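You operate a simulated robot arm through the tools that you are given. There is no shell and no other tool. Be economical: measure what you need, move in short steps, check, and stop when the job is done.

You run a simulated two-armed robot. Do the job below in one go: nothing can be reset, and whatever is moved stays where it is left.

Task
Straighten the shaft in the green stand until the run-out dial shows zero.
Fine: turn it to its highest reading and lock it before you press; fingers clear of the pad; lever up and lock free at the end.

Only the result counts: the job must be done as asked and must still hold three seconds after the hand-in. Knocking over, shifting, dropping, spilling or breaking anything else fails it.

Robot
Two 7-joint arms with two-finger parallel grippers on one trunk, on a base that drives. Base frame: it is fixed to the floor where the robot stands at the start and does not move with it; the origin is under the middle of the robot, x ahead of it, y to its left, z up. Units: m, rad, N and s.
The left shoulder is at the start at [0.082, 0.174, 1.158], the right one opposite. With the tool pointing down near the work surface each hand reaches from about 0.3 to 0.72 m from the robot's upright axis, wherever it stands, measured 20 degrees to its own side. Places, roughly: shaft lock lever [0.6, -0.3, 1]. Payload 3.6 kg a hand.
The tool frame of a hand sits at the grasp point between the pads (the TCP): z along the fingers, y along the line on which they close. The tips reach 0.03 m beyond it. The gripper opens to 0.11 m. The fingers are 0.02 m wide and 0.01 m thick; the gripper's body (0.048 by 0.112 m) begins 0.055 m behind the TCP.
Orientation is that of the tool frame in the base frame, as a unit quaternion [x, y, z, w]. With the fingers straight down and closing along the base's y, the tool's x points along the base's -x, its y along +y and its z along -z.

Tools
- The arms move only by the tool nudge_tool. It takes "left_rows", "right_rows" or both (then of equal length, played together; a hand with none holds still); each is a list of rows, each a list of 3 entries, a list of its own where there are three numbers: the shift along the base's x, y, z in units of 50 mm (1.0 is 50 mm), then the turn, a rotation vector about the base's x, y, z in units of 6 degrees (1.0 is 6 degrees), then the closure in counts, from 0 (fully open) to 255 (shut). In form: [[[dx, dy, dz], [rx, ry, rz], jaw], ...]. A call has 1 to 20 rows; each row shifts and turns the commanded pose from where the row before left it. A call with a number of a shift or a turn outside -1 to 1 is refused whole. A row lasts 0.2 s, in which the tool goes at most 0.05 m and 0.15 rad; a call with a longer step from one row to the next is refused whole, and so is a gripper value outside its range. Where a pose cannot be reached the arm comes as near as it can. A force on the tool above 60 N (or 10 N above the force at the start of the call, whichever is more), or a blocked arm, ends the call early, and 0.2 s more pass. Each finger travels about 0.153 m/s and halts on what it meets, pressing with about 22 N; the grip force reading is that of the motor and also rises with nothing between the fingers. The clock runs only during rows and for 0.2 s after the last one: add rows that do not move to give the fingers time. The reply holds the time, the measured pose of the TCP, the force on the tool along the base axes, the opening and the grip force, in the units named above and with some noise, with the torque about the TCP (base axes, N m) and any sound that the robot's microphone picked up, and new pictures: "show" is both (left out), scene, wrist or none (wrist: the cameras of the hands that moved).
- Cameras (640 x 400 px; columns grow to the right, rows downward): "scene" is now at [0.1884, -0.0242, 1.3782]; the picture's right is [-0.21, -0.98, 0.00], its down [-0.31, 0.07, -0.95] and it looks along [0.93, -0.20, -0.32] (base axes); focal length 214 px, centre (320, 200). "left" rides on the left gripper at [0.072, -0.017, -0.103] in its tool frame; the picture's right is [0.23, 0.97, 0.00], its down [-0.76, 0.18, -0.62] and it looks along [-0.61, 0.14, 0.78] (tool axes); focal length 222 px, centre (320, 200). "right" rides on the right gripper at [0.072, 0.017, -0.103] in its tool frame; the picture's right is [-0.23, 0.97, 0.00], its down [-0.76, -0.18, -0.62] and it looks along [-0.61, -0.14, 0.78] (tool axes); focal length 222 px, centre (320, 200).
- move_column(by): slides the trunk up (or, below 0, down) by that many m; the arms and the scene camera ride with it, the base frame stays. It gives what a move gives, with no picture.
- roll_base(legs): drives the robot by 1 to 6 legs, each [ahead, left, turn to the left] in m, m and rad, along the robot's own axes; the way and the turn of a leg run together, so that a leg with both is an arc; at most 1.5 m and 3.142 rad a leg. The arms and the cameras ride along, it lands a little off, and it stops where it bumps. It gives what a move gives, and a new picture of the scene camera.
- pan_tilt(pan, tilt): turns the head with the scene camera to pan (to the left, within 1.501 rad either way) and tilt (down, from -0.506 to 1.204), counted from straight ahead of the robot. It gives what a move gives, and a new picture of the scene camera.
- locate(camera, pixels): there is no depth. For up to 12 entries [column, row, z] of the newest picture of that camera ("zoom" is the newest enlarged one), the place [x, y] in the base frame at which the ray of that pixel passes the height z, good to about 0.003 m, but the place of the scene camera against the robot may be out by one fixed shift of up to 0.025 m in any direction. The clock stands still meanwhile.
- close_up(camera, box): a new picture of the part [left, top, right, bottom] of that camera's present view, enlarged. The clock stands still meanwhile.
- sign_off(): hands the job in; it is judged then, once.

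Go step by step. Measure first, check grasps and placings, and put right what went wrong. The budget is 80 turns and 260 pictures, counting those below and the enlarged ones. Unless the task says otherwise, let go and move clear before handing in, and close with one line.

The tools are called after "Request:" as a command line: name --argument value ..., lists and objects as JSON in quotes. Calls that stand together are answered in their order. nudge_tool: Moves the arms, as the interface text tells. Its arguments: {"type":"object","properties":{"left_rows":{"type":"array"},"right_rows":{"type":"array"},"show":{"type":"string","enum":["both","scene","wrist","none"]}},"required":[]} The other tools are called the same way: move_column (by) slides the trunk up or down; roll_base (legs) drives the base; pan_tilt (pan, tilt) turns the head that bears the scene camera; locate (camera, pixels) gives the place at which the rays of pixels pass given heights; close_up (camera, box) takes an enlarged picture of a part of a camera's view; sign_off () hands the job in.

At the start:

```text
time: 0.0
left_ee_pos: [0.3459, 0.0445, 1.2881]
left_orientation: [-0.001, 1.0, -0.001, -0.001]
left_contact_force: [-0.1, -0.6, -0.6]
left_moment: [0.0, 0.03, 0.04]
left_opening: 0.1099
left_grasp_force: 0.0
right_ee_pos: [0.2872, -0.1969, 1.3051]
right_orientation: [0.0, 1.0, 0.002, -0.001]
right_contact_force: [0.7, -0.8, 0.2]
right_moment: [0.02, -0.01, 0.01]
right_opening: 0.11
right_grasp_force: 0.1
trunk travel left (down, up): [-0.275, 0.488]
robot x, y, heading: [-0.0008, 0.0006, -0.003]
head pan, tilt: [-0.208, 0.326]
```

scene: 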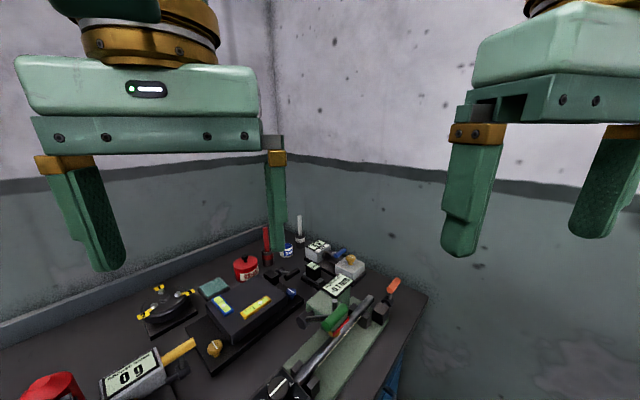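
right: 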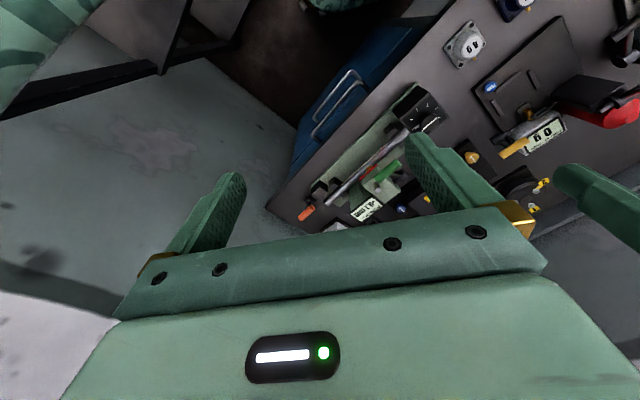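
left: 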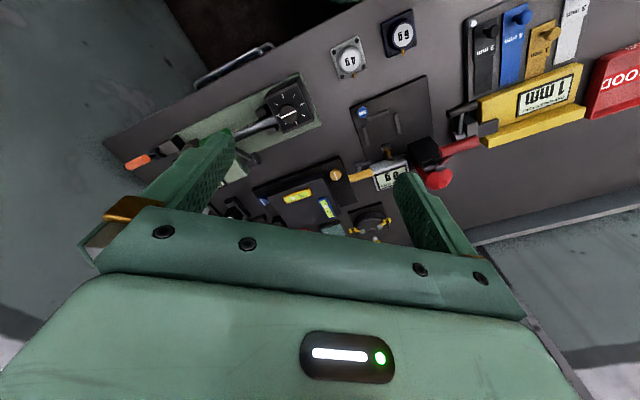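

The green stand with the shaft lies at the lower right of the scene picture (around 330,340), partly cut off. I'll turn the head down toward it and look closer.

Request:
pan_tilt --pan -0.45 --tilt 0.75

Request:
close_up --camera "left" --box '[100, 60, 340, 210]'

Request:
close_up --camera "right" --box '[260, 70, 480, 240]'

```text
time: 0.9
left_ee_pos: [0.3459, 0.0435, 1.289]
left_orientation: [-0.001, 1.0, -0.001, -0.001]
left_contact_force: [-1.0, 0.3, -0.8]
left_moment: [0.03, -0.02, 0.01]
left_opening: 0.1101
left_grasp_force: 0.0
right_ee_pos: [0.2881, -0.1972, 1.3052]
right_orientation: [0.0, 1.0, 0.0, -0.001]
right_contact_force: [-0.2, 0.4, 0.2]
right_moment: [-0.01, -0.02, -0.01]
right_opening: 0.1098
right_grasp_force: 0.1
trunk travel left (down, up): [-0.275, 0.488]
robot x, y, heading: [0.0003, 0.0014, 0.001]
head pan, tilt: [-0.45, 0.75]
```

scene: 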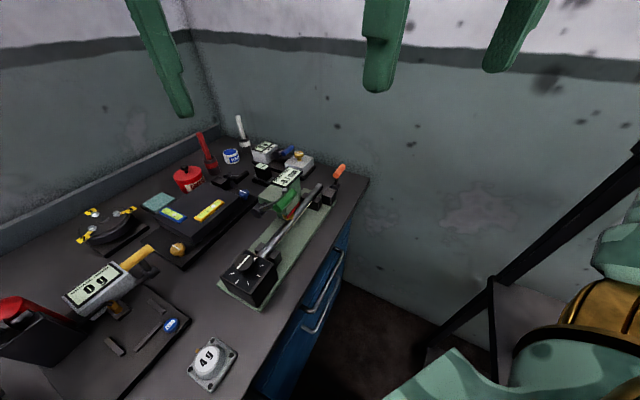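

```text
2.67 times, centred on (220, 135) of left
```

zoom: 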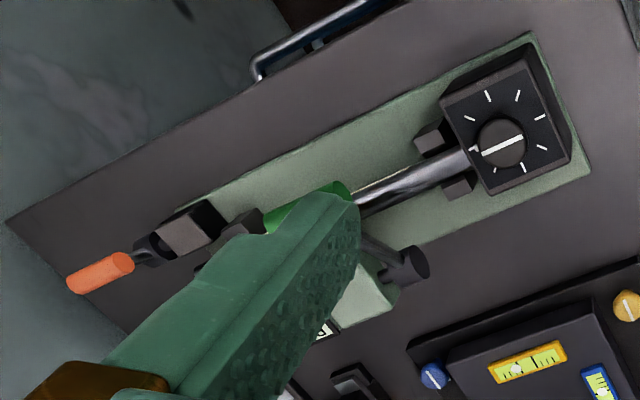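

```text
2.35 times, centred on (370, 155) of right
```

zoom: 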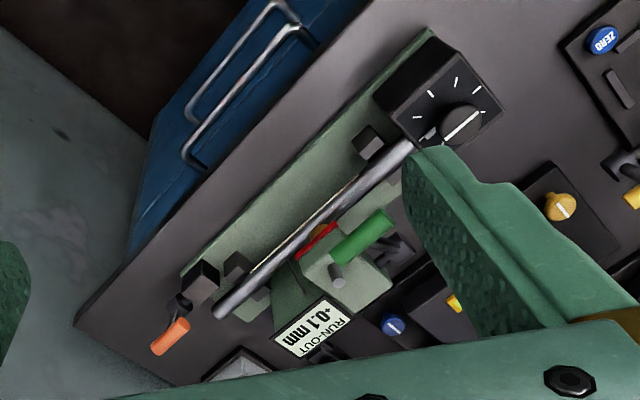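

Request:
close_up --camera "scene" --box '[210, 140, 370, 310]'

Request:
locate --camera "scene" --pixels '[[245, 262, 1.0], [338, 171, 1.0], [316, 188, 1.0], [277, 190, 1.0], [292, 200, 1.0], [287, 180, 1.0], [218, 285, 0.92], [255, 312, 0.92], [370, 180, 0.9]]'

```text
2.35 times, centred on (290, 225) of scene
```

zoom: 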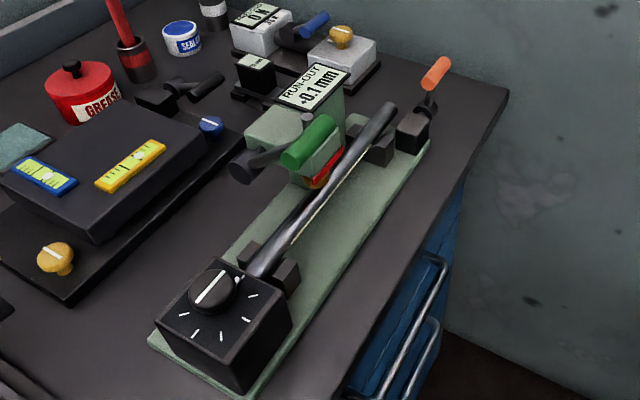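

```text
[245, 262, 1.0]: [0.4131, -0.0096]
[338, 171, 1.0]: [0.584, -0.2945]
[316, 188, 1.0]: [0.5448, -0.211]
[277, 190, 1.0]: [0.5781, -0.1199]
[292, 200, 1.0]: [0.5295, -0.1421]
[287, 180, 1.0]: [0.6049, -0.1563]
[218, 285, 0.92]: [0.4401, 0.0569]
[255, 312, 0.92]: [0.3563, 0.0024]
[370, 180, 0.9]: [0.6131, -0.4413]
```

The stand shows a knob on a black box (shaft turner, zoom 210,290), a green press handle (310,140), a RUN-OUT display (+0.1 mm) and an orange lock lever (435,72). I'll bring both hands a bit closer for measured wrist views.

Request:
nudge_tool --left_rows '[[[0, 1, 0], [0, 0, 0], 0], [[0, 1, 0], [0, 0, 0], 0], [[0, 0, 0], [0, 0, 0], 0]]' --right_rows '[[[1, 0.6, 0], [0, 0, 0], 0], [[1, 0.6, 0], [0, 0, 0], 0], [[0, 0, 0], [0, 0, 0], 0]]'

```text
refused: row 1 steps farther than a row can; nothing moved
```

Request:
nudge_tool --left_rows '[[[0, 0.9, 0], [0, 0, 0], 0], [[0, 0.9, 0], [0, 0, 0], 0], [[0, 0, 0], [0, 0, 0], 0]]' --right_rows '[[[0.8, 0.5, 0], [0, 0, 0], 0], [[0.8, 0.5, 0], [0, 0, 0], 0], [[0, 0, 0], [0, 0, 0], 0]]'

```text
time: 1.7
left_ee_pos: [0.3456, 0.1321, 1.2899]
left_orientation: [0.0, 1.0, 0.0, 0.0]
left_contact_force: [0.0, -0.5, 0.7]
left_moment: [0.02, 0.01, -0.01]
left_opening: 0.11
left_grasp_force: 0.0
right_ee_pos: [0.3676, -0.1476, 1.3053]
right_orientation: [0.002, 1.0, 0.001, -0.001]
right_contact_force: [0.3, 0.7, -0.4]
right_moment: [0.03, 0.0, 0.0]
right_opening: 0.1101
right_grasp_force: 0.0
trunk travel left (down, up): [-0.275, 0.488]
robot x, y, heading: [-0.001, -0.0062, -0.003]
head pan, tilt: [-0.45, 0.75]
```

scene: 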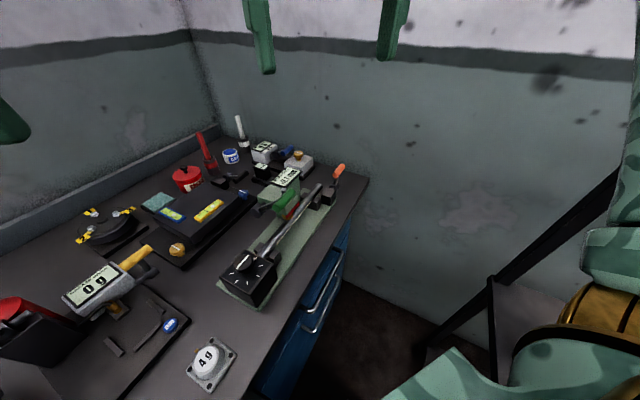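
right: 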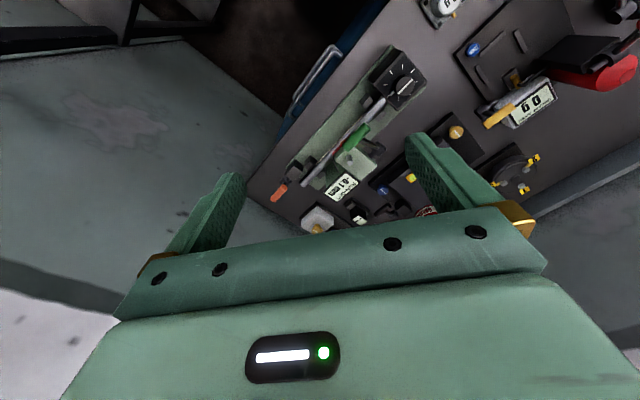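
left: 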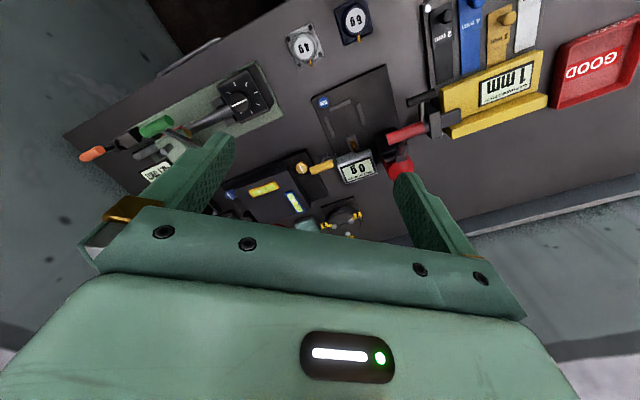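

Right view now shows the whole stand unobstructed (260–430, 45–230). Enlarging and locating.

Request:
close_up --camera "right" --box '[250, 40, 430, 240]'

Request:
close_up --camera "scene" --box '[240, 155, 360, 235]'

Request:
close_up --camera "left" --box '[70, 50, 290, 200]'

```text
2.00 times, centred on (340, 140) of right
```

zoom: 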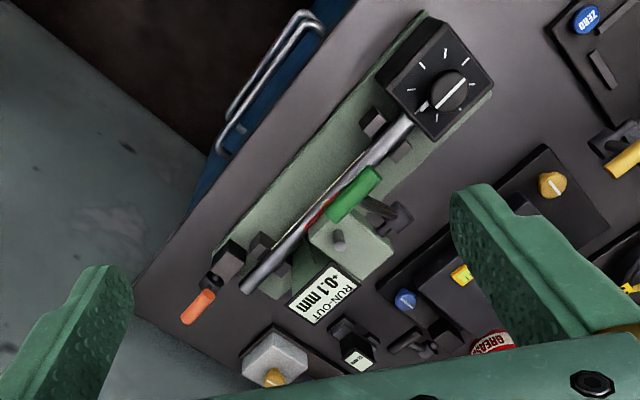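

```text
5.00 times, centred on (300, 195) of scene
```

zoom: 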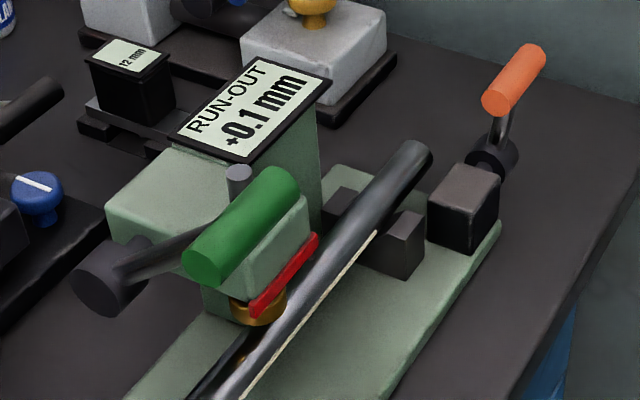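

```text
2.67 times, centred on (180, 125) of left
```

zoom: 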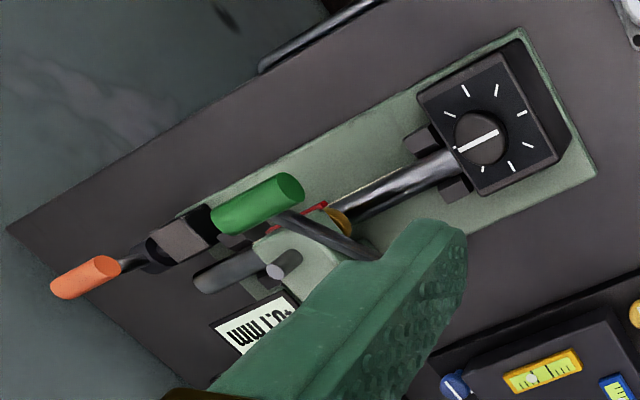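

Measuring knob, handle and orange lever from both wrist cameras at two heights to triangulate.

Request:
locate --camera "left" --pixels '[[156, 127, 1.0], [156, 127, 1.1], [240, 102, 0.95], [240, 102, 1.05], [83.5, 158.5, 0.95], [83.5, 158.5, 1.05], [99.5, 149, 0.95], [99.5, 149, 1.05], [168.8, 120.5, 1.05], [143, 130, 1.05]]'

Request:
locate --camera "right" --pixels '[[357.5, 136.5, 1.0], [357.5, 136.5, 1.1], [404, 86, 0.95], [404, 86, 1.05], [276, 197.5, 0.95], [276, 197.5, 1.05], [283.5, 188.5, 0.95], [283.5, 188.5, 1.05], [366, 128.5, 1.05], [349, 146, 1.05]]'

```text
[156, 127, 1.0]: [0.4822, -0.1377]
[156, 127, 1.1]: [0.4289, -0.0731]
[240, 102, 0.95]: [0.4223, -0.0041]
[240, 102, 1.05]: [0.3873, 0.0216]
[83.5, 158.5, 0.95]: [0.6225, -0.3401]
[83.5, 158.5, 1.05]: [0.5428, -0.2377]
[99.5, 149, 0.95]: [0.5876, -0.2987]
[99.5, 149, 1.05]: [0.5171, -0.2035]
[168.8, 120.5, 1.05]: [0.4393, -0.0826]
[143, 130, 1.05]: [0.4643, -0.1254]
```

```text
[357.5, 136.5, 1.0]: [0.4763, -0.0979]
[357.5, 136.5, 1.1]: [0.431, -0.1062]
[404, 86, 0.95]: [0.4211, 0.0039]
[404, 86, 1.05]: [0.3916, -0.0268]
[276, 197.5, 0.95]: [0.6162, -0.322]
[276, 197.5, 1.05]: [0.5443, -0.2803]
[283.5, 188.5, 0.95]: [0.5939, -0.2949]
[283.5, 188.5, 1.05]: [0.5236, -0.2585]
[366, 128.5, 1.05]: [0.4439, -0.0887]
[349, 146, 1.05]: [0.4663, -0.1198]
```

Triangulated: knob ≈ (0.417, 0.000, 0.964), green handle ≈ (0.452, -0.102, 1.055), orange lever from (0.583,-0.292,0.957) to tip (0.598,-0.309,0.98). I'll bring the right hand near the orange lever to see its hinge, and use the left wrist camera nearer the press.

Request:
nudge_tool --right_rows '[[[0.32, -0.44, -0.6], [0, 0, 0], 0], [[0.32, -0.44, -0.6], [0, 0, 0], 0], [[0.32, -0.44, -0.6], [0, 0, 0], 0], [[0.32, -0.44, -0.6], [0, 0, 0], 0], [[0.32, -0.44, -0.6], [0, 0, 0], 0], [[0.32, -0.44, -0.6], [0, 0, 0], 0]]' --show "wrist"

Request:
close_up --camera "right" --box '[200, 60, 440, 210]'

```text
time: 3.1
left_ee_pos: [0.3472, 0.1329, 1.2891]
left_orientation: [-0.001, 1.0, -0.001, -0.002]
left_contact_force: [1.3, -0.4, 0.1]
left_moment: [0.02, 0.05, -0.03]
left_opening: 0.1098
left_grasp_force: 0.0
right_ee_pos: [0.4628, -0.2794, 1.1237]
right_orientation: [0.0, 1.0, 0.001, -0.001]
right_contact_force: [-0.7, 0.0, -0.5]
right_moment: [0.01, 0.04, 0.01]
right_opening: 0.1098
right_grasp_force: 0.1
trunk travel left (down, up): [-0.275, 0.488]
robot x, y, heading: [0.002, -0.0006, -0.001]
head pan, tilt: [-0.45, 0.75]
```

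right: 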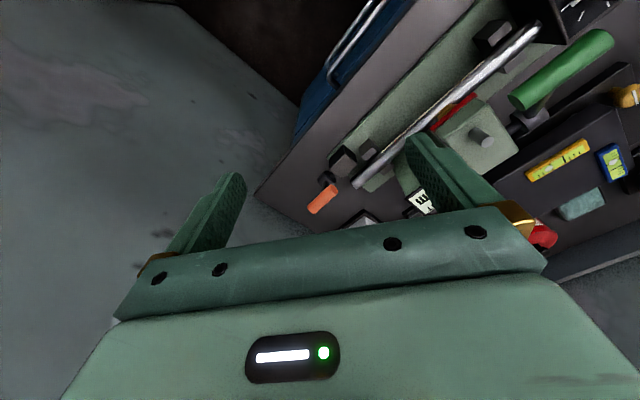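

```text
2.67 times, centred on (320, 135) of right
```

zoom: 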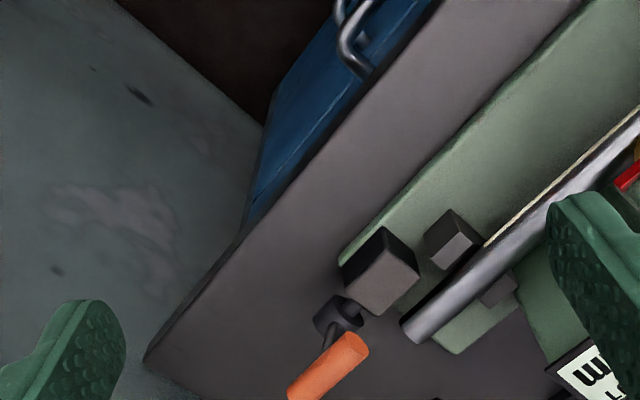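

Request:
locate --camera "right" --pixels '[[333, 189.3, 0.95], [333, 189.3, 1.0], [312.5, 206, 0.95], [312.5, 206, 1.0], [326.7, 177, 0.93], [326.7, 177, 0.97], [355, 185, 0.95], [345, 157, 0.95], [540, 25, 0.95], [562, 70, 1.0], [562, 70, 1.1]]'

Request:
close_up --camera "scene" --box '[310, 150, 370, 200]'

Request:
close_up --camera "left" --box '[70, 120, 160, 180]'

```text
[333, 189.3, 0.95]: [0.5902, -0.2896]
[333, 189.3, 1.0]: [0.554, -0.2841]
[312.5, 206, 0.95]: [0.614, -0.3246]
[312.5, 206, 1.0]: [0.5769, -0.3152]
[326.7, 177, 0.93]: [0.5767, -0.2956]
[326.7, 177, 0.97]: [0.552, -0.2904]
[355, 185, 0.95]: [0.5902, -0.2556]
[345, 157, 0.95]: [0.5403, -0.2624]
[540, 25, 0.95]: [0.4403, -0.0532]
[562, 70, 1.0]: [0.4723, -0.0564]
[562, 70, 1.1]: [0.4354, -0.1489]
```

```text
8.00 times, centred on (340, 175) of scene
```

zoom: 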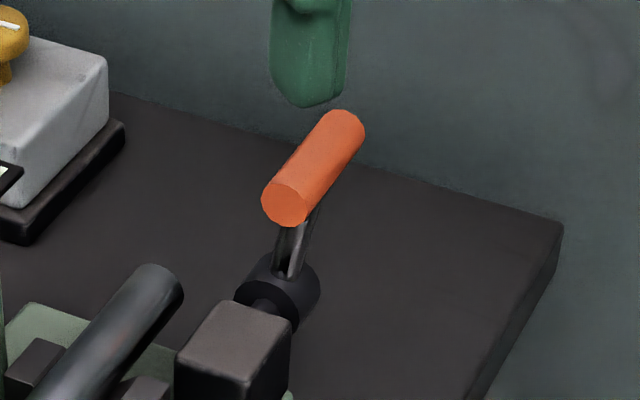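

```text
6.67 times, centred on (115, 150) of left
```

zoom: 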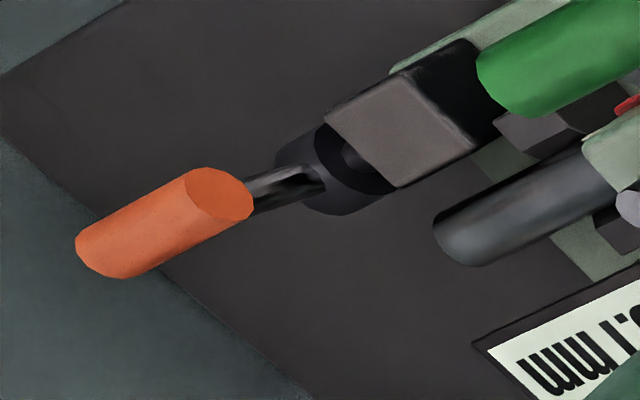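

The orange lever stands about vertical on a hub whose axis runs along the shaft, handle centre ≈ (0.592,-0.305,0.965). Now I bring the left hand above the knob (0.417, 0) to check the alignment.

Request:
nudge_tool --left_rows '[[[0.2, -0.38, -0.57], [0, 0, 0], 0], [[0.2, -0.38, -0.57], [0, 0, 0], 0], [[0.2, -0.38, -0.57], [0, 0, 0], 0], [[0.2, -0.38, -0.57], [0, 0, 0], 0], [[0.2, -0.38, -0.57], [0, 0, 0], 0], [[0.2, -0.38, -0.57], [0, 0, 0], 0], [[0.2, -0.38, -0.57], [0, 0, 0], 0], [[0, 0, 0], [0, 0, 0], 0]]'

Request:
close_up --camera "left" --box '[160, 40, 480, 240]'

Request:
close_up --camera "scene" --box '[200, 140, 380, 310]'

```text
time: 4.9
left_ee_pos: [0.4159, 0.0017, 1.0886]
left_orientation: [-0.001, 1.0, -0.001, -0.001]
left_contact_force: [0.1, 0.6, 0.1]
left_moment: [-0.03, 0.01, -0.01]
left_opening: 0.1101
left_grasp_force: 0.1
right_ee_pos: [0.461, -0.2785, 1.1248]
right_orientation: [-0.001, 1.0, 0.001, 0.0]
right_contact_force: [-0.4, 0.4, 0.8]
right_moment: [-0.02, -0.04, -0.01]
right_opening: 0.1097
right_grasp_force: 0.0
trunk travel left (down, up): [-0.275, 0.488]
robot x, y, heading: [-0.0019, 0.0, -0.001]
head pan, tilt: [-0.45, 0.75]
```

scene: 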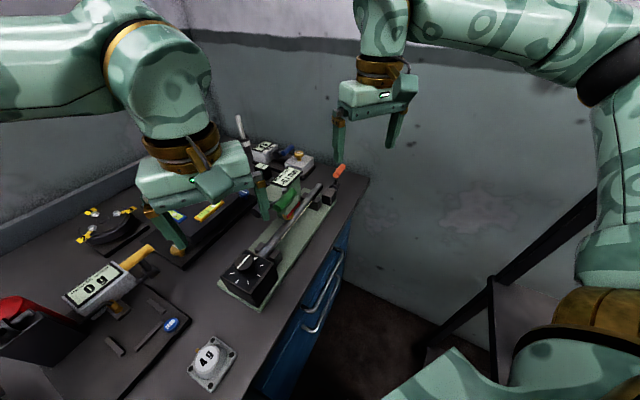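
left: 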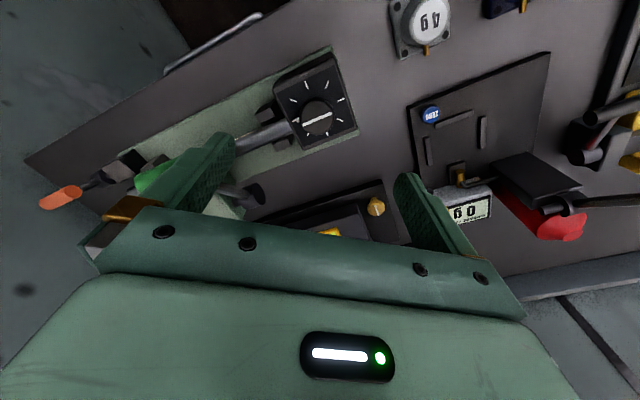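

```text
2.00 times, centred on (320, 140) of left
```

zoom: 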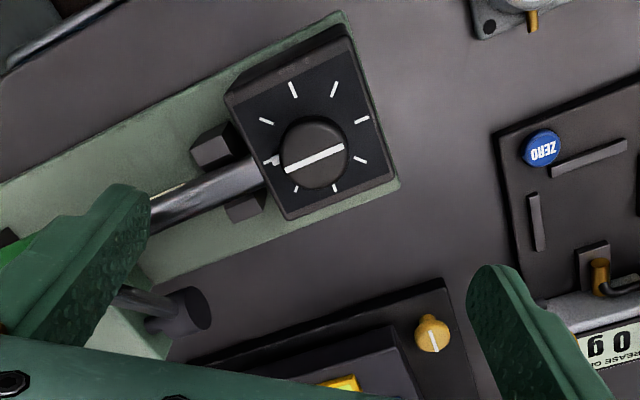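

```text
2.35 times, centred on (290, 225) of scene
```

zoom: 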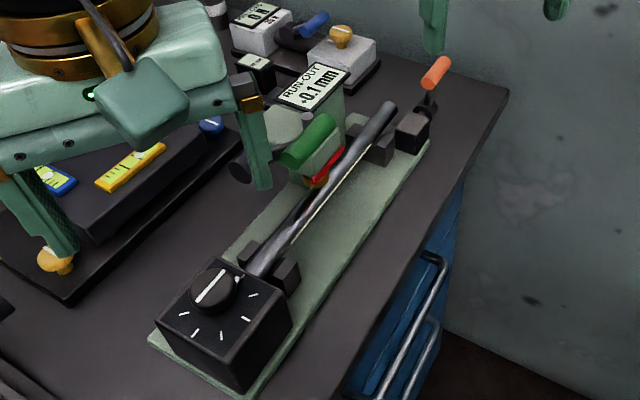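

The knob now sits at left pixel (317,118), almost exactly under the TCP (expected 320,117). Checking its exact place and the box-top height.

Request:
locate --camera "left" --pixels '[[317.5, 117.5, 0.94], [317.5, 117.5, 0.97], [317.5, 117.5, 1.0], [252.5, 196, 0.95], [252.5, 196, 1.0], [301, 118, 0.96], [334, 117, 0.96]]'

Request:
locate --camera "scene" --pixels '[[244, 262, 0.94], [244, 262, 0.97], [244, 262, 1.0]]'

Request:
close_up --camera "scene" --box '[210, 240, 300, 315]'

```text
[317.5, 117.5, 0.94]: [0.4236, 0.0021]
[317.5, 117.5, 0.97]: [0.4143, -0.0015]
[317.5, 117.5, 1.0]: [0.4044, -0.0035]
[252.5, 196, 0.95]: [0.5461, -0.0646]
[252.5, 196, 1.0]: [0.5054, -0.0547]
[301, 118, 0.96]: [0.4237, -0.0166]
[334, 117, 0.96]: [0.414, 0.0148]
```

```text
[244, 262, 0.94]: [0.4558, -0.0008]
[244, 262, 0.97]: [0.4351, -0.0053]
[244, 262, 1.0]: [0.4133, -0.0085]
```

```text
5.33 times, centred on (255, 278) of scene
```

zoom: 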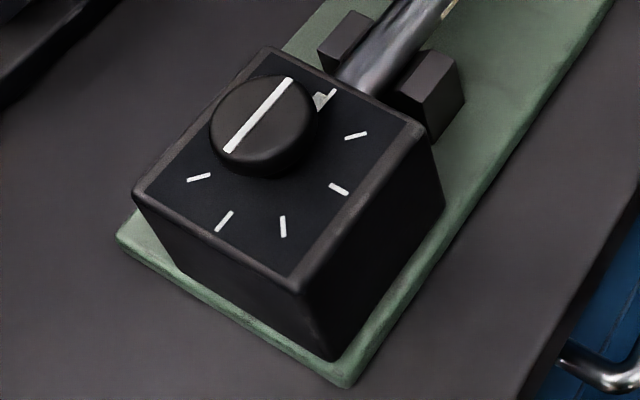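

Knob ≈ (0.418, -0.001), top ≈ 0.965, diameter ≈ 0.034. I'll narrow the left fingers, descend over it and stop a little above the box top.

Request:
nudge_tool --left_rows '[[[0.04, -0.05, 0], [0, 0, 0], 130], [[0, 0, 0], [0, 0, 0], 130], [[0, 0, -0.6], [0, 0, 0], 130], [[0, 0, -0.6], [0, 0, 0], 130], [[0, 0, -0.4], [0, 0, 0], 130], [[0, 0, -0.2], [0, 0, 0], 130], [[0, 0, -0.15], [0, 0, 0], 130], [[0, 0, 0], [0, 0, 0], 130]]'

Request:
close_up --camera "scene" --box '[180, 180, 340, 310]'

```text
time: 6.7
left_ee_pos: [0.4178, -0.0018, 0.9908]
left_orientation: [-0.001, 1.0, -0.001, -0.001]
left_contact_force: [0.4, 0.1, 0.1]
left_moment: [0.01, 0.0, 0.0]
left_opening: 0.0542
left_grasp_force: 0.0
right_ee_pos: [0.4631, -0.2784, 1.1254]
right_orientation: [0.0, 1.0, 0.0, -0.001]
right_contact_force: [0.3, -0.3, 0.3]
right_moment: [0.02, -0.03, 0.04]
right_opening: 0.11
right_grasp_force: 0.1
trunk travel left (down, up): [-0.275, 0.488]
robot x, y, heading: [-0.0023, -0.0021, 0.002]
head pan, tilt: [-0.45, 0.75]
```

scene: 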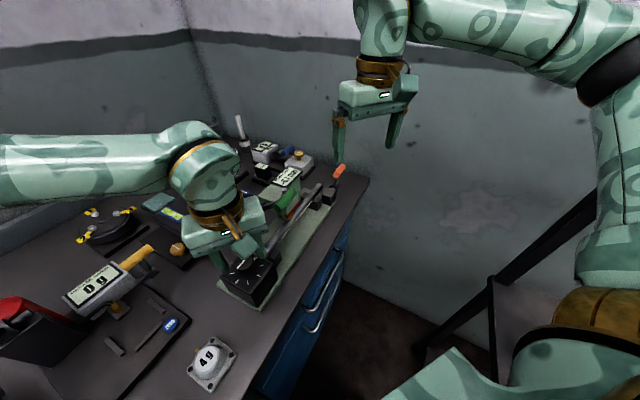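
left: 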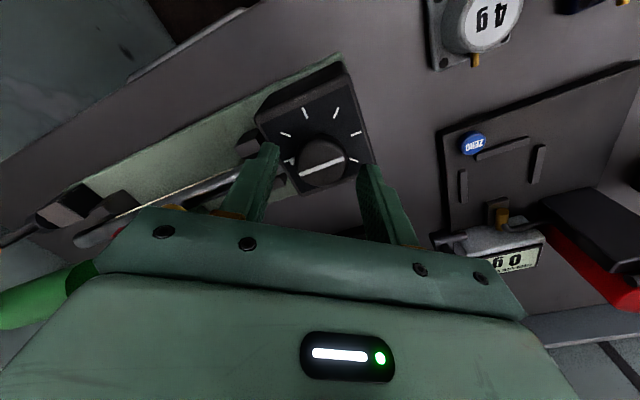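

```text
3.08 times, centred on (260, 245) of scene
```

zoom: 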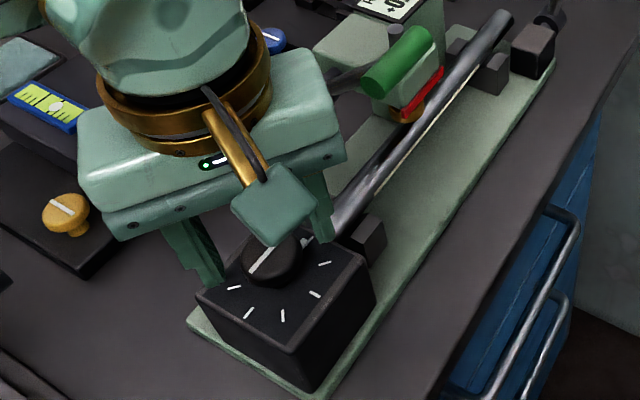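

Request:
locate --camera "left" --pixels '[[321, 161, 0.965], [300, 160, 0.96], [345, 160, 0.96]]'

Request:
close_up --camera "left" --box '[240, 60, 400, 220]'

```text
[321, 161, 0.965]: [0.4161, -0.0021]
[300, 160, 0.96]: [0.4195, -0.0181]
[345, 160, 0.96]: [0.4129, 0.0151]
```

```text
2.50 times, centred on (320, 140) of left
```

zoom: 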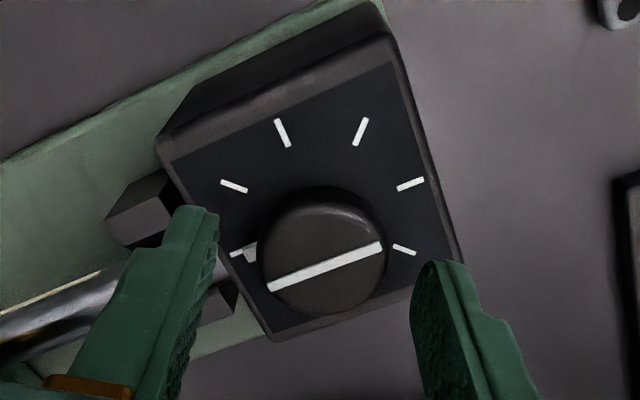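

Knob centred at (0.416,-0.002). Descend 8 mm and grip it.

Request:
nudge_tool --left_rows '[[[-0.03, 0, -0.16], [0, 0, 0], 130], [[0, 0, 0], [0, 0, 0], 255], [[0, 0, 0], [0, 0, 0], 255], [[0, 0, 0], [0, 0, 0], 255]]' --show "wrist"

Request:
close_up --camera "scene" --box '[240, 155, 340, 220]'

```text
time: 7.7
left_ee_pos: [0.4161, -0.002, 0.9837]
left_orientation: [-0.002, 1.0, 0.0, -0.001]
left_contact_force: [2.7, 4.7, 7.8]
left_moment: [0.59, 0.27, 0.02]
left_opening: 0.0356
left_grasp_force: 44.8
right_ee_pos: [0.4625, -0.2778, 1.1259]
right_orientation: [0.0, 1.0, -0.001, -0.001]
right_contact_force: [0.3, 0.3, 0.0]
right_moment: [0.03, 0.0, 0.0]
right_opening: 0.1098
right_grasp_force: 0.2
trunk travel left (down, up): [-0.275, 0.488]
robot x, y, heading: [-0.0019, 0.0007, -0.001]
head pan, tilt: [-0.45, 0.75]
```

left: 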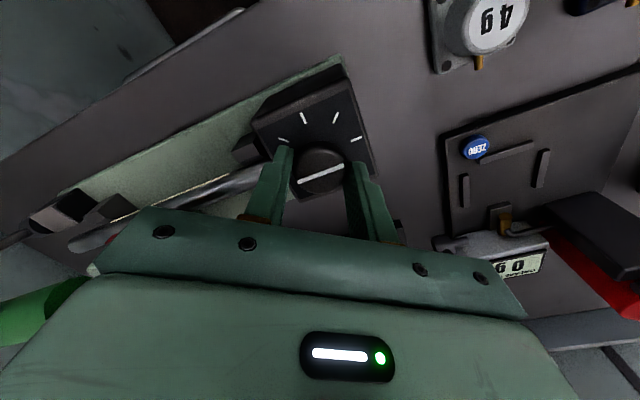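

```text
6.15 times, centred on (290, 188) of scene
```

zoom: 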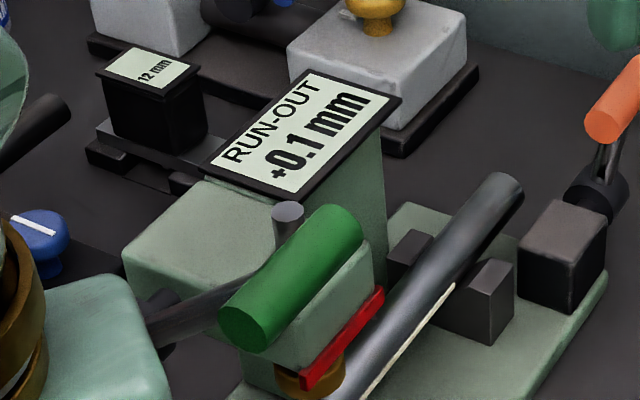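

Knob gripped (opening 0.0356). Turn +30° about z and read the dial.

Request:
nudge_tool --left_rows '[[[0, 0, 0], [0, 0, 1], 255], [[0, 0, 0], [0, 0, 1], 255], [[0, 0, 0], [0, 0, 1], 255], [[0, 0, 0], [0, 0, 1], 255], [[0, 0, 0], [0, 0, 1], 255], [[0, 0, 0], [0, 0, 0], 255]]' --show "wrist"

Request:
close_up --camera "scene" --box '[240, 155, 340, 220]'

```text
time: 9.1
left_ee_pos: [0.4167, -0.0018, 0.9831]
left_orientation: [-0.261, 0.965, -0.002, 0.0]
left_contact_force: [5.9, 6.4, 13.6]
left_moment: [0.32, -0.05, 0.03]
left_opening: 0.0353
left_grasp_force: 45.2
right_ee_pos: [0.4624, -0.2775, 1.1262]
right_orientation: [0.0, 1.0, 0.0, -0.001]
right_contact_force: [0.6, -0.6, 0.1]
right_moment: [-0.01, 0.03, 0.02]
right_opening: 0.11
right_grasp_force: 0.1
trunk travel left (down, up): [-0.275, 0.488]
robot x, y, heading: [0.0035, 0.0015, 0.002]
head pan, tilt: [-0.45, 0.75]
```

left: 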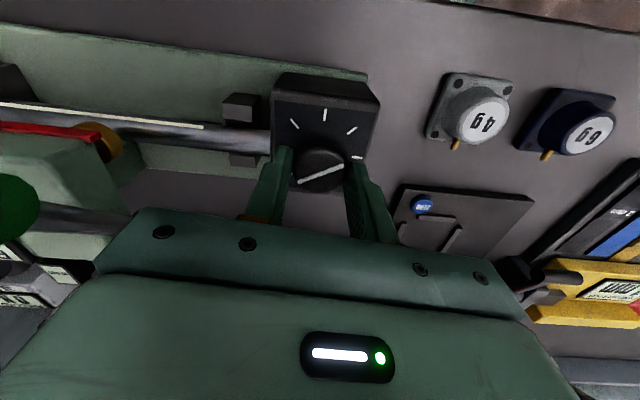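

```text
6.15 times, centred on (290, 188) of scene
```

zoom: 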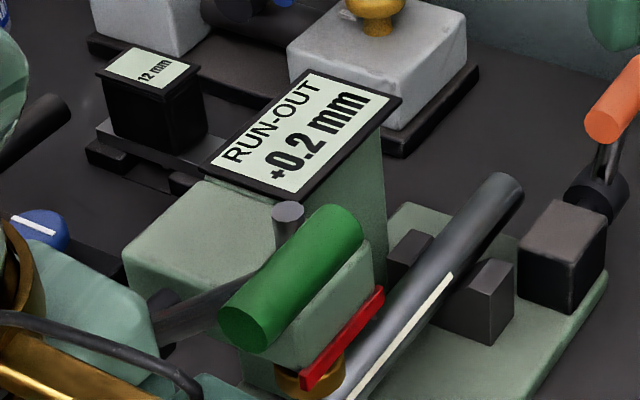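

The knob turned with the fingers; reading rose from +0.1 to +0.2. Continue another +30°.

Request:
nudge_tool --left_rows '[[[0, 0, 0], [0, 0, 1], 255], [[0, 0, 0], [0, 0, 1], 255], [[0, 0, 0], [0, 0, 1], 255], [[0, 0, 0], [0, 0, 1], 255], [[0, 0, 0], [0, 0, 1], 255], [[0, 0, 0], [0, 0, 0], 255]]' --show "wrist"

Request:
close_up --camera "scene" --box '[240, 155, 340, 220]'

```text
time: 10.5
left_ee_pos: [0.4178, -0.0019, 0.9835]
left_orientation: [-0.501, 0.865, 0.0, 0.0]
left_contact_force: [7.9, 5.0, 16.8]
left_moment: [0.43, -0.32, 0.01]
left_opening: 0.0351
left_grasp_force: 45.0
right_ee_pos: [0.4612, -0.2778, 1.1257]
right_orientation: [0.0, 1.0, 0.0, -0.001]
right_contact_force: [0.3, -0.1, 0.6]
right_moment: [0.02, 0.0, 0.02]
right_opening: 0.11
right_grasp_force: 0.0
trunk travel left (down, up): [-0.275, 0.488]
robot x, y, heading: [-0.0015, 0.0007, 0.0]
head pan, tilt: [-0.45, 0.75]
```

left: 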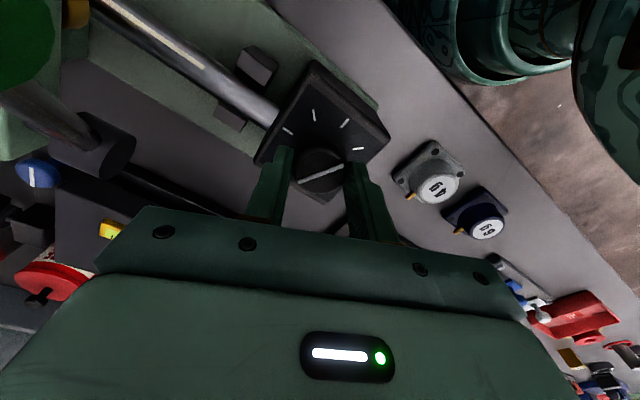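

```text
6.15 times, centred on (290, 188) of scene
```

zoom: 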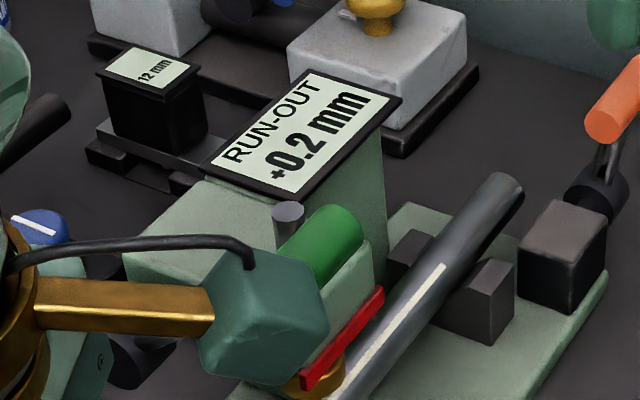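

Still +0.2 at +60°. The camera bracket is nearing the green handle, so I'll ratchet: open, lift, turn the hand back to −60°, and regrip.

Request:
nudge_tool --left_rows '[[[0, 0, 0], [0, 0, 0], 120], [[0, 0, 0.4], [0, 0, 0], 120], [[0, 0, 0], [0, 0, -1.4], 120], [[0, 0, 0], [0, 0, -1.4], 120]]' --show "none"

```text
refused: -1.4 is not a number from -1 to 1
```

Request:
nudge_tool --left_rows '[[[0, 0, 0], [0, 0, 0], 120], [[0, 0, 0.4], [0, 0, 0], 120], [[0, 0, 0], [0, 0, -1], 120], [[0, 0, 0], [0, 0, -1], 120], [[0, 0, 0], [0, 0, -1], 120], [[0, 0, 0], [0, 0, -1], 120], [[0, 0, 0], [0, 0, -1], 120], [[0, 0, 0], [0, 0, -1], 120], [[0, 0, 0], [0, 0, -1], 120], [[0, 0, 0], [0, 0, -1], 120], [[0, 0, 0], [0, 0, -1], 120], [[0, 0, 0], [0, 0, -1], 120], [[0, 0, 0], [0, 0, -1], 120], [[0, 0, 0], [0, 0, -1], 120], [[0, 0, 0], [0, 0, -1], 120], [[0, 0, 0], [0, 0, -1], 120], [[0, 0, 0], [0, 0, -1], 120], [[0, 0, 0], [0, 0, 0], 120]]'

Request:
close_up --camera "left" --box '[200, 60, 440, 220]'

Request:
close_up --camera "scene" --box '[240, 155, 340, 220]'

```text
time: 14.3
left_ee_pos: [0.4173, -0.0015, 1.0035]
left_orientation: [0.258, 0.966, -0.001, -0.002]
left_contact_force: [0.4, 0.5, 0.1]
left_moment: [-0.02, 0.02, -0.02]
left_opening: 0.0583
left_grasp_force: 0.1
right_ee_pos: [0.4621, -0.2783, 1.1242]
right_orientation: [0.0, 1.0, 0.001, -0.001]
right_contact_force: [0.3, 0.6, 0.4]
right_moment: [-0.03, -0.01, 0.0]
right_opening: 0.1099
right_grasp_force: 0.0
trunk travel left (down, up): [-0.275, 0.488]
robot x, y, heading: [-0.0019, 0.0003, -0.001]
head pan, tilt: [-0.45, 0.75]
```

scene: 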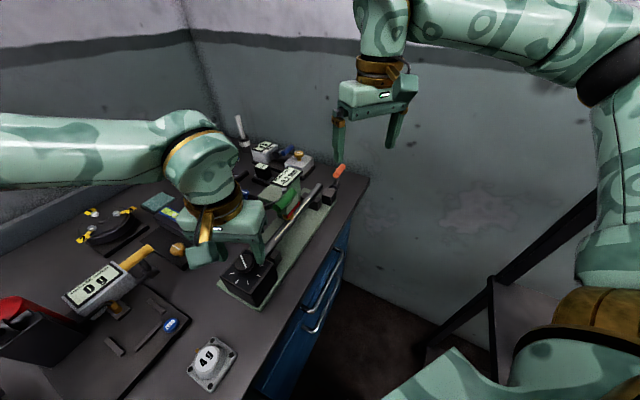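
left: 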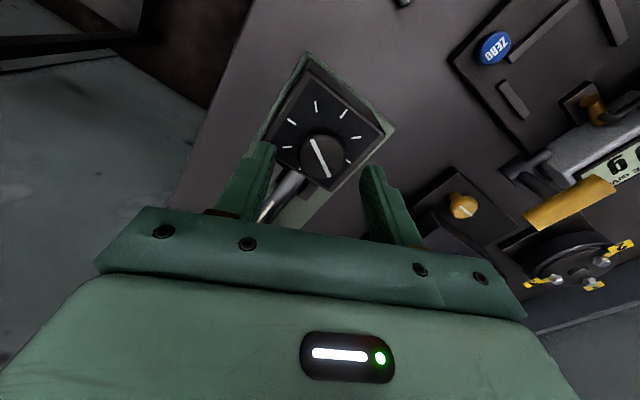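

```text
2.50 times, centred on (320, 140) of left
```

zoom: 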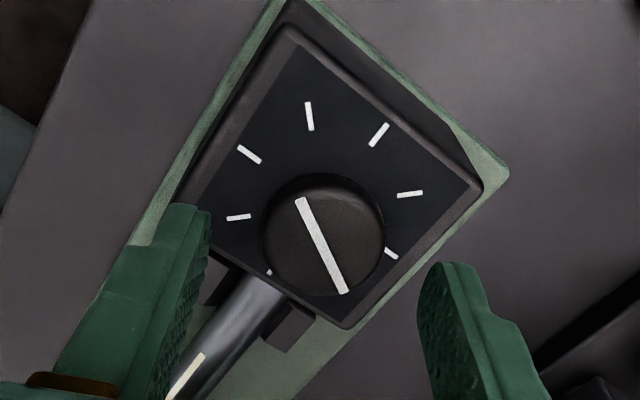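

```text
6.15 times, centred on (290, 188) of scene
```

zoom: 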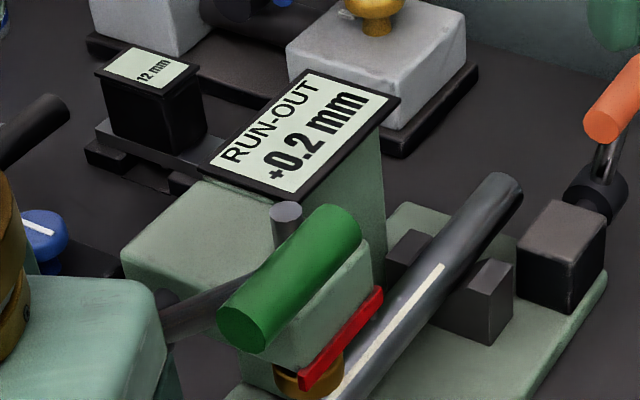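

Knob held at its place, reading +0.2. Regrip at −30° and turn on +30°.

Request:
nudge_tool --left_rows '[[[0, 0, -0.4], [0, 0, 0], 120], [[0, 0, 0], [0, 0, 0], 255], [[0, 0, 0], [0, 0, 0], 255], [[0, 0, 0], [0, 0, 1], 255], [[0, 0, 0], [0, 0, 1], 255], [[0, 0, 0], [0, 0, 1], 255], [[0, 0, 0], [0, 0, 1], 255], [[0, 0, 0], [0, 0, 1], 255], [[0, 0, 0], [0, 0, 0], 255]]' --show "none"

Request:
close_up --camera "scene" --box '[240, 155, 340, 220]'

```text
time: 16.3
left_ee_pos: [0.4167, -0.0006, 0.9848]
left_orientation: [-0.002, 1.0, -0.001, 0.001]
left_contact_force: [8.5, 9.2, 12.4]
left_moment: [0.59, -0.52, 0.0]
left_opening: 0.0354
left_grasp_force: 44.7
right_ee_pos: [0.4626, -0.2769, 1.1255]
right_orientation: [0.0, 1.0, 0.0, -0.001]
right_contact_force: [-0.5, -0.2, -0.3]
right_moment: [0.01, -0.06, -0.01]
right_opening: 0.11
right_grasp_force: 0.0
trunk travel left (down, up): [-0.275, 0.488]
robot x, y, heading: [-0.0015, 0.0035, 0.001]
head pan, tilt: [-0.45, 0.75]
```

```text
6.15 times, centred on (290, 188) of scene
```

zoom: 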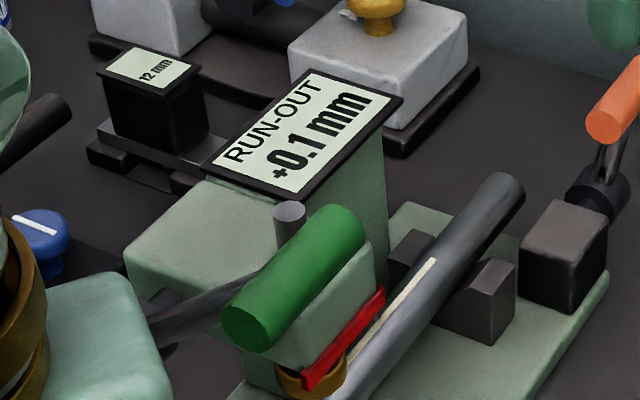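

At ~90° it reads +0.1, so the peak lies between. I step back in small steps to find where it changes.

Request:
nudge_tool --left_rows '[[[0, 0, 0], [0, 0, -1], 255], [[0, 0, 0], [0, 0, 0], 255]]' --show "none"

Request:
close_up --camera "scene" --box '[260, 165, 320, 200]'

Request:
nudge_tool --left_rows '[[[0, 0, 0], [0, 0, -1], 255], [[0, 0, 0], [0, 0, 0], 255]]' --show "none"

Request:
close_up --camera "scene" --box '[260, 165, 320, 200]'

Request:
nudge_tool --left_rows '[[[0, 0, 0], [0, 0, -1], 255], [[0, 0, 0], [0, 0, 0], 255]]' --show "none"

Request:
close_up --camera "scene" --box '[260, 165, 320, 200]'

Request:
nudge_tool --left_rows '[[[0, 0, 0], [0, 0, -1], 255], [[0, 0, 0], [0, 0, 0], 255]]' --show "none"

Request:
close_up --camera "scene" --box '[260, 165, 320, 200]'

```text
time: 16.9
left_ee_pos: [0.4179, 0.0004, 0.9841]
left_orientation: [0.052, 0.999, -0.001, 0.0]
left_contact_force: [10.0, 9.9, 13.7]
left_moment: [0.38, -0.56, -0.01]
left_opening: 0.0352
left_grasp_force: 44.6
right_ee_pos: [0.4626, -0.2783, 1.1241]
right_orientation: [0.0, 1.0, 0.0, -0.001]
right_contact_force: [-0.4, -0.1, -1.4]
right_moment: [-0.01, 0.0, 0.02]
right_opening: 0.11
right_grasp_force: 0.1
trunk travel left (down, up): [-0.275, 0.488]
robot x, y, heading: [0.0011, 0.0029, -0.0]
head pan, tilt: [-0.45, 0.75]
```

```text
10.67 times, centred on (290, 182) of scene
```

zoom: 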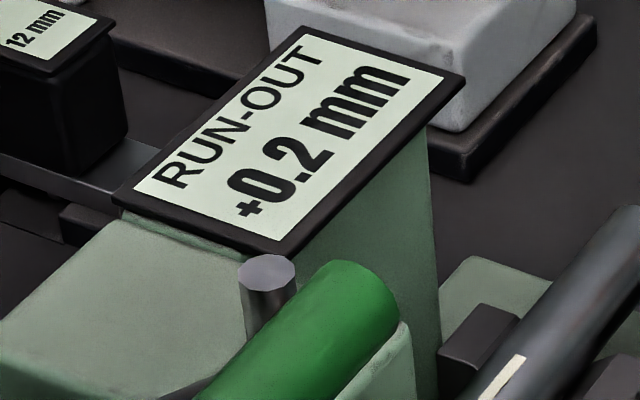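

```text
time: 17.5
left_ee_pos: [0.4176, -0.0017, 0.9837]
left_orientation: [0.104, 0.995, -0.001, -0.001]
left_contact_force: [11.9, 9.5, 15.2]
left_moment: [0.47, -0.4, -0.04]
left_opening: 0.0352
left_grasp_force: 45.0
right_ee_pos: [0.4619, -0.2771, 1.1241]
right_orientation: [-0.001, 1.0, 0.001, -0.001]
right_contact_force: [0.2, -0.4, 0.0]
right_moment: [0.0, 0.02, -0.02]
right_opening: 0.1102
right_grasp_force: 0.0
trunk travel left (down, up): [-0.275, 0.488]
robot x, y, heading: [-0.0007, 0.0007, -0.0]
head pan, tilt: [-0.45, 0.75]
```

```text
10.67 times, centred on (290, 182) of scene
```

zoom: 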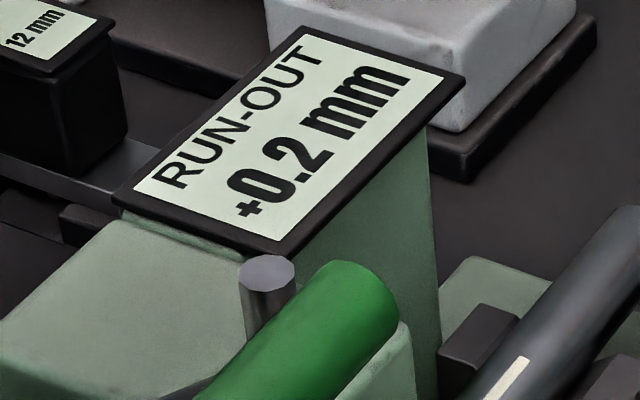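

```text
time: 18.1
left_ee_pos: [0.4171, -0.0017, 0.9838]
left_orientation: [0.155, 0.988, -0.002, -0.001]
left_contact_force: [14.0, 8.8, 18.0]
left_moment: [0.48, -0.28, 0.0]
left_opening: 0.0353
left_grasp_force: 44.6
right_ee_pos: [0.4629, -0.2779, 1.1252]
right_orientation: [0.0, 1.0, 0.0, -0.001]
right_contact_force: [0.8, -0.4, 0.2]
right_moment: [-0.02, 0.01, -0.06]
right_opening: 0.1099
right_grasp_force: 0.2
trunk travel left (down, up): [-0.275, 0.488]
robot x, y, heading: [-0.0013, -0.0006, 0.001]
head pan, tilt: [-0.45, 0.75]
```

```text
10.67 times, centred on (290, 182) of scene
```

zoom: 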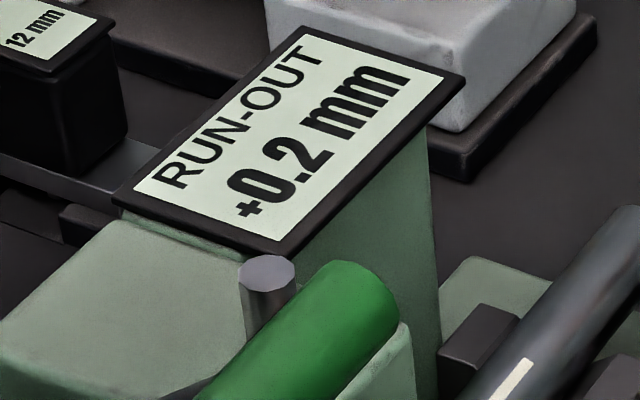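

```text
time: 18.7
left_ee_pos: [0.4162, -0.0013, 0.9823]
left_orientation: [0.207, 0.978, -0.002, 0.0]
left_contact_force: [14.6, 9.7, 25.5]
left_moment: [0.78, 0.05, -0.01]
left_opening: 0.0352
left_grasp_force: 45.3
right_ee_pos: [0.4633, -0.2782, 1.1251]
right_orientation: [0.0, 1.0, 0.0, -0.001]
right_contact_force: [0.3, -0.2, 0.0]
right_moment: [0.03, -0.03, -0.02]
right_opening: 0.11
right_grasp_force: 0.1
trunk travel left (down, up): [-0.275, 0.488]
robot x, y, heading: [0.0004, -0.0012, -0.001]
head pan, tilt: [-0.45, 0.75]
```

```text
10.67 times, centred on (290, 182) of scene
```

zoom: 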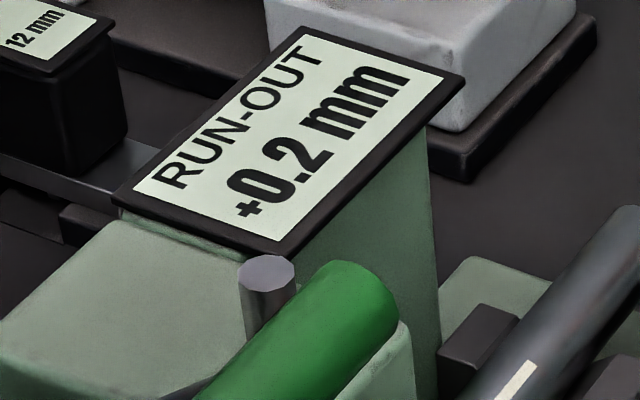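

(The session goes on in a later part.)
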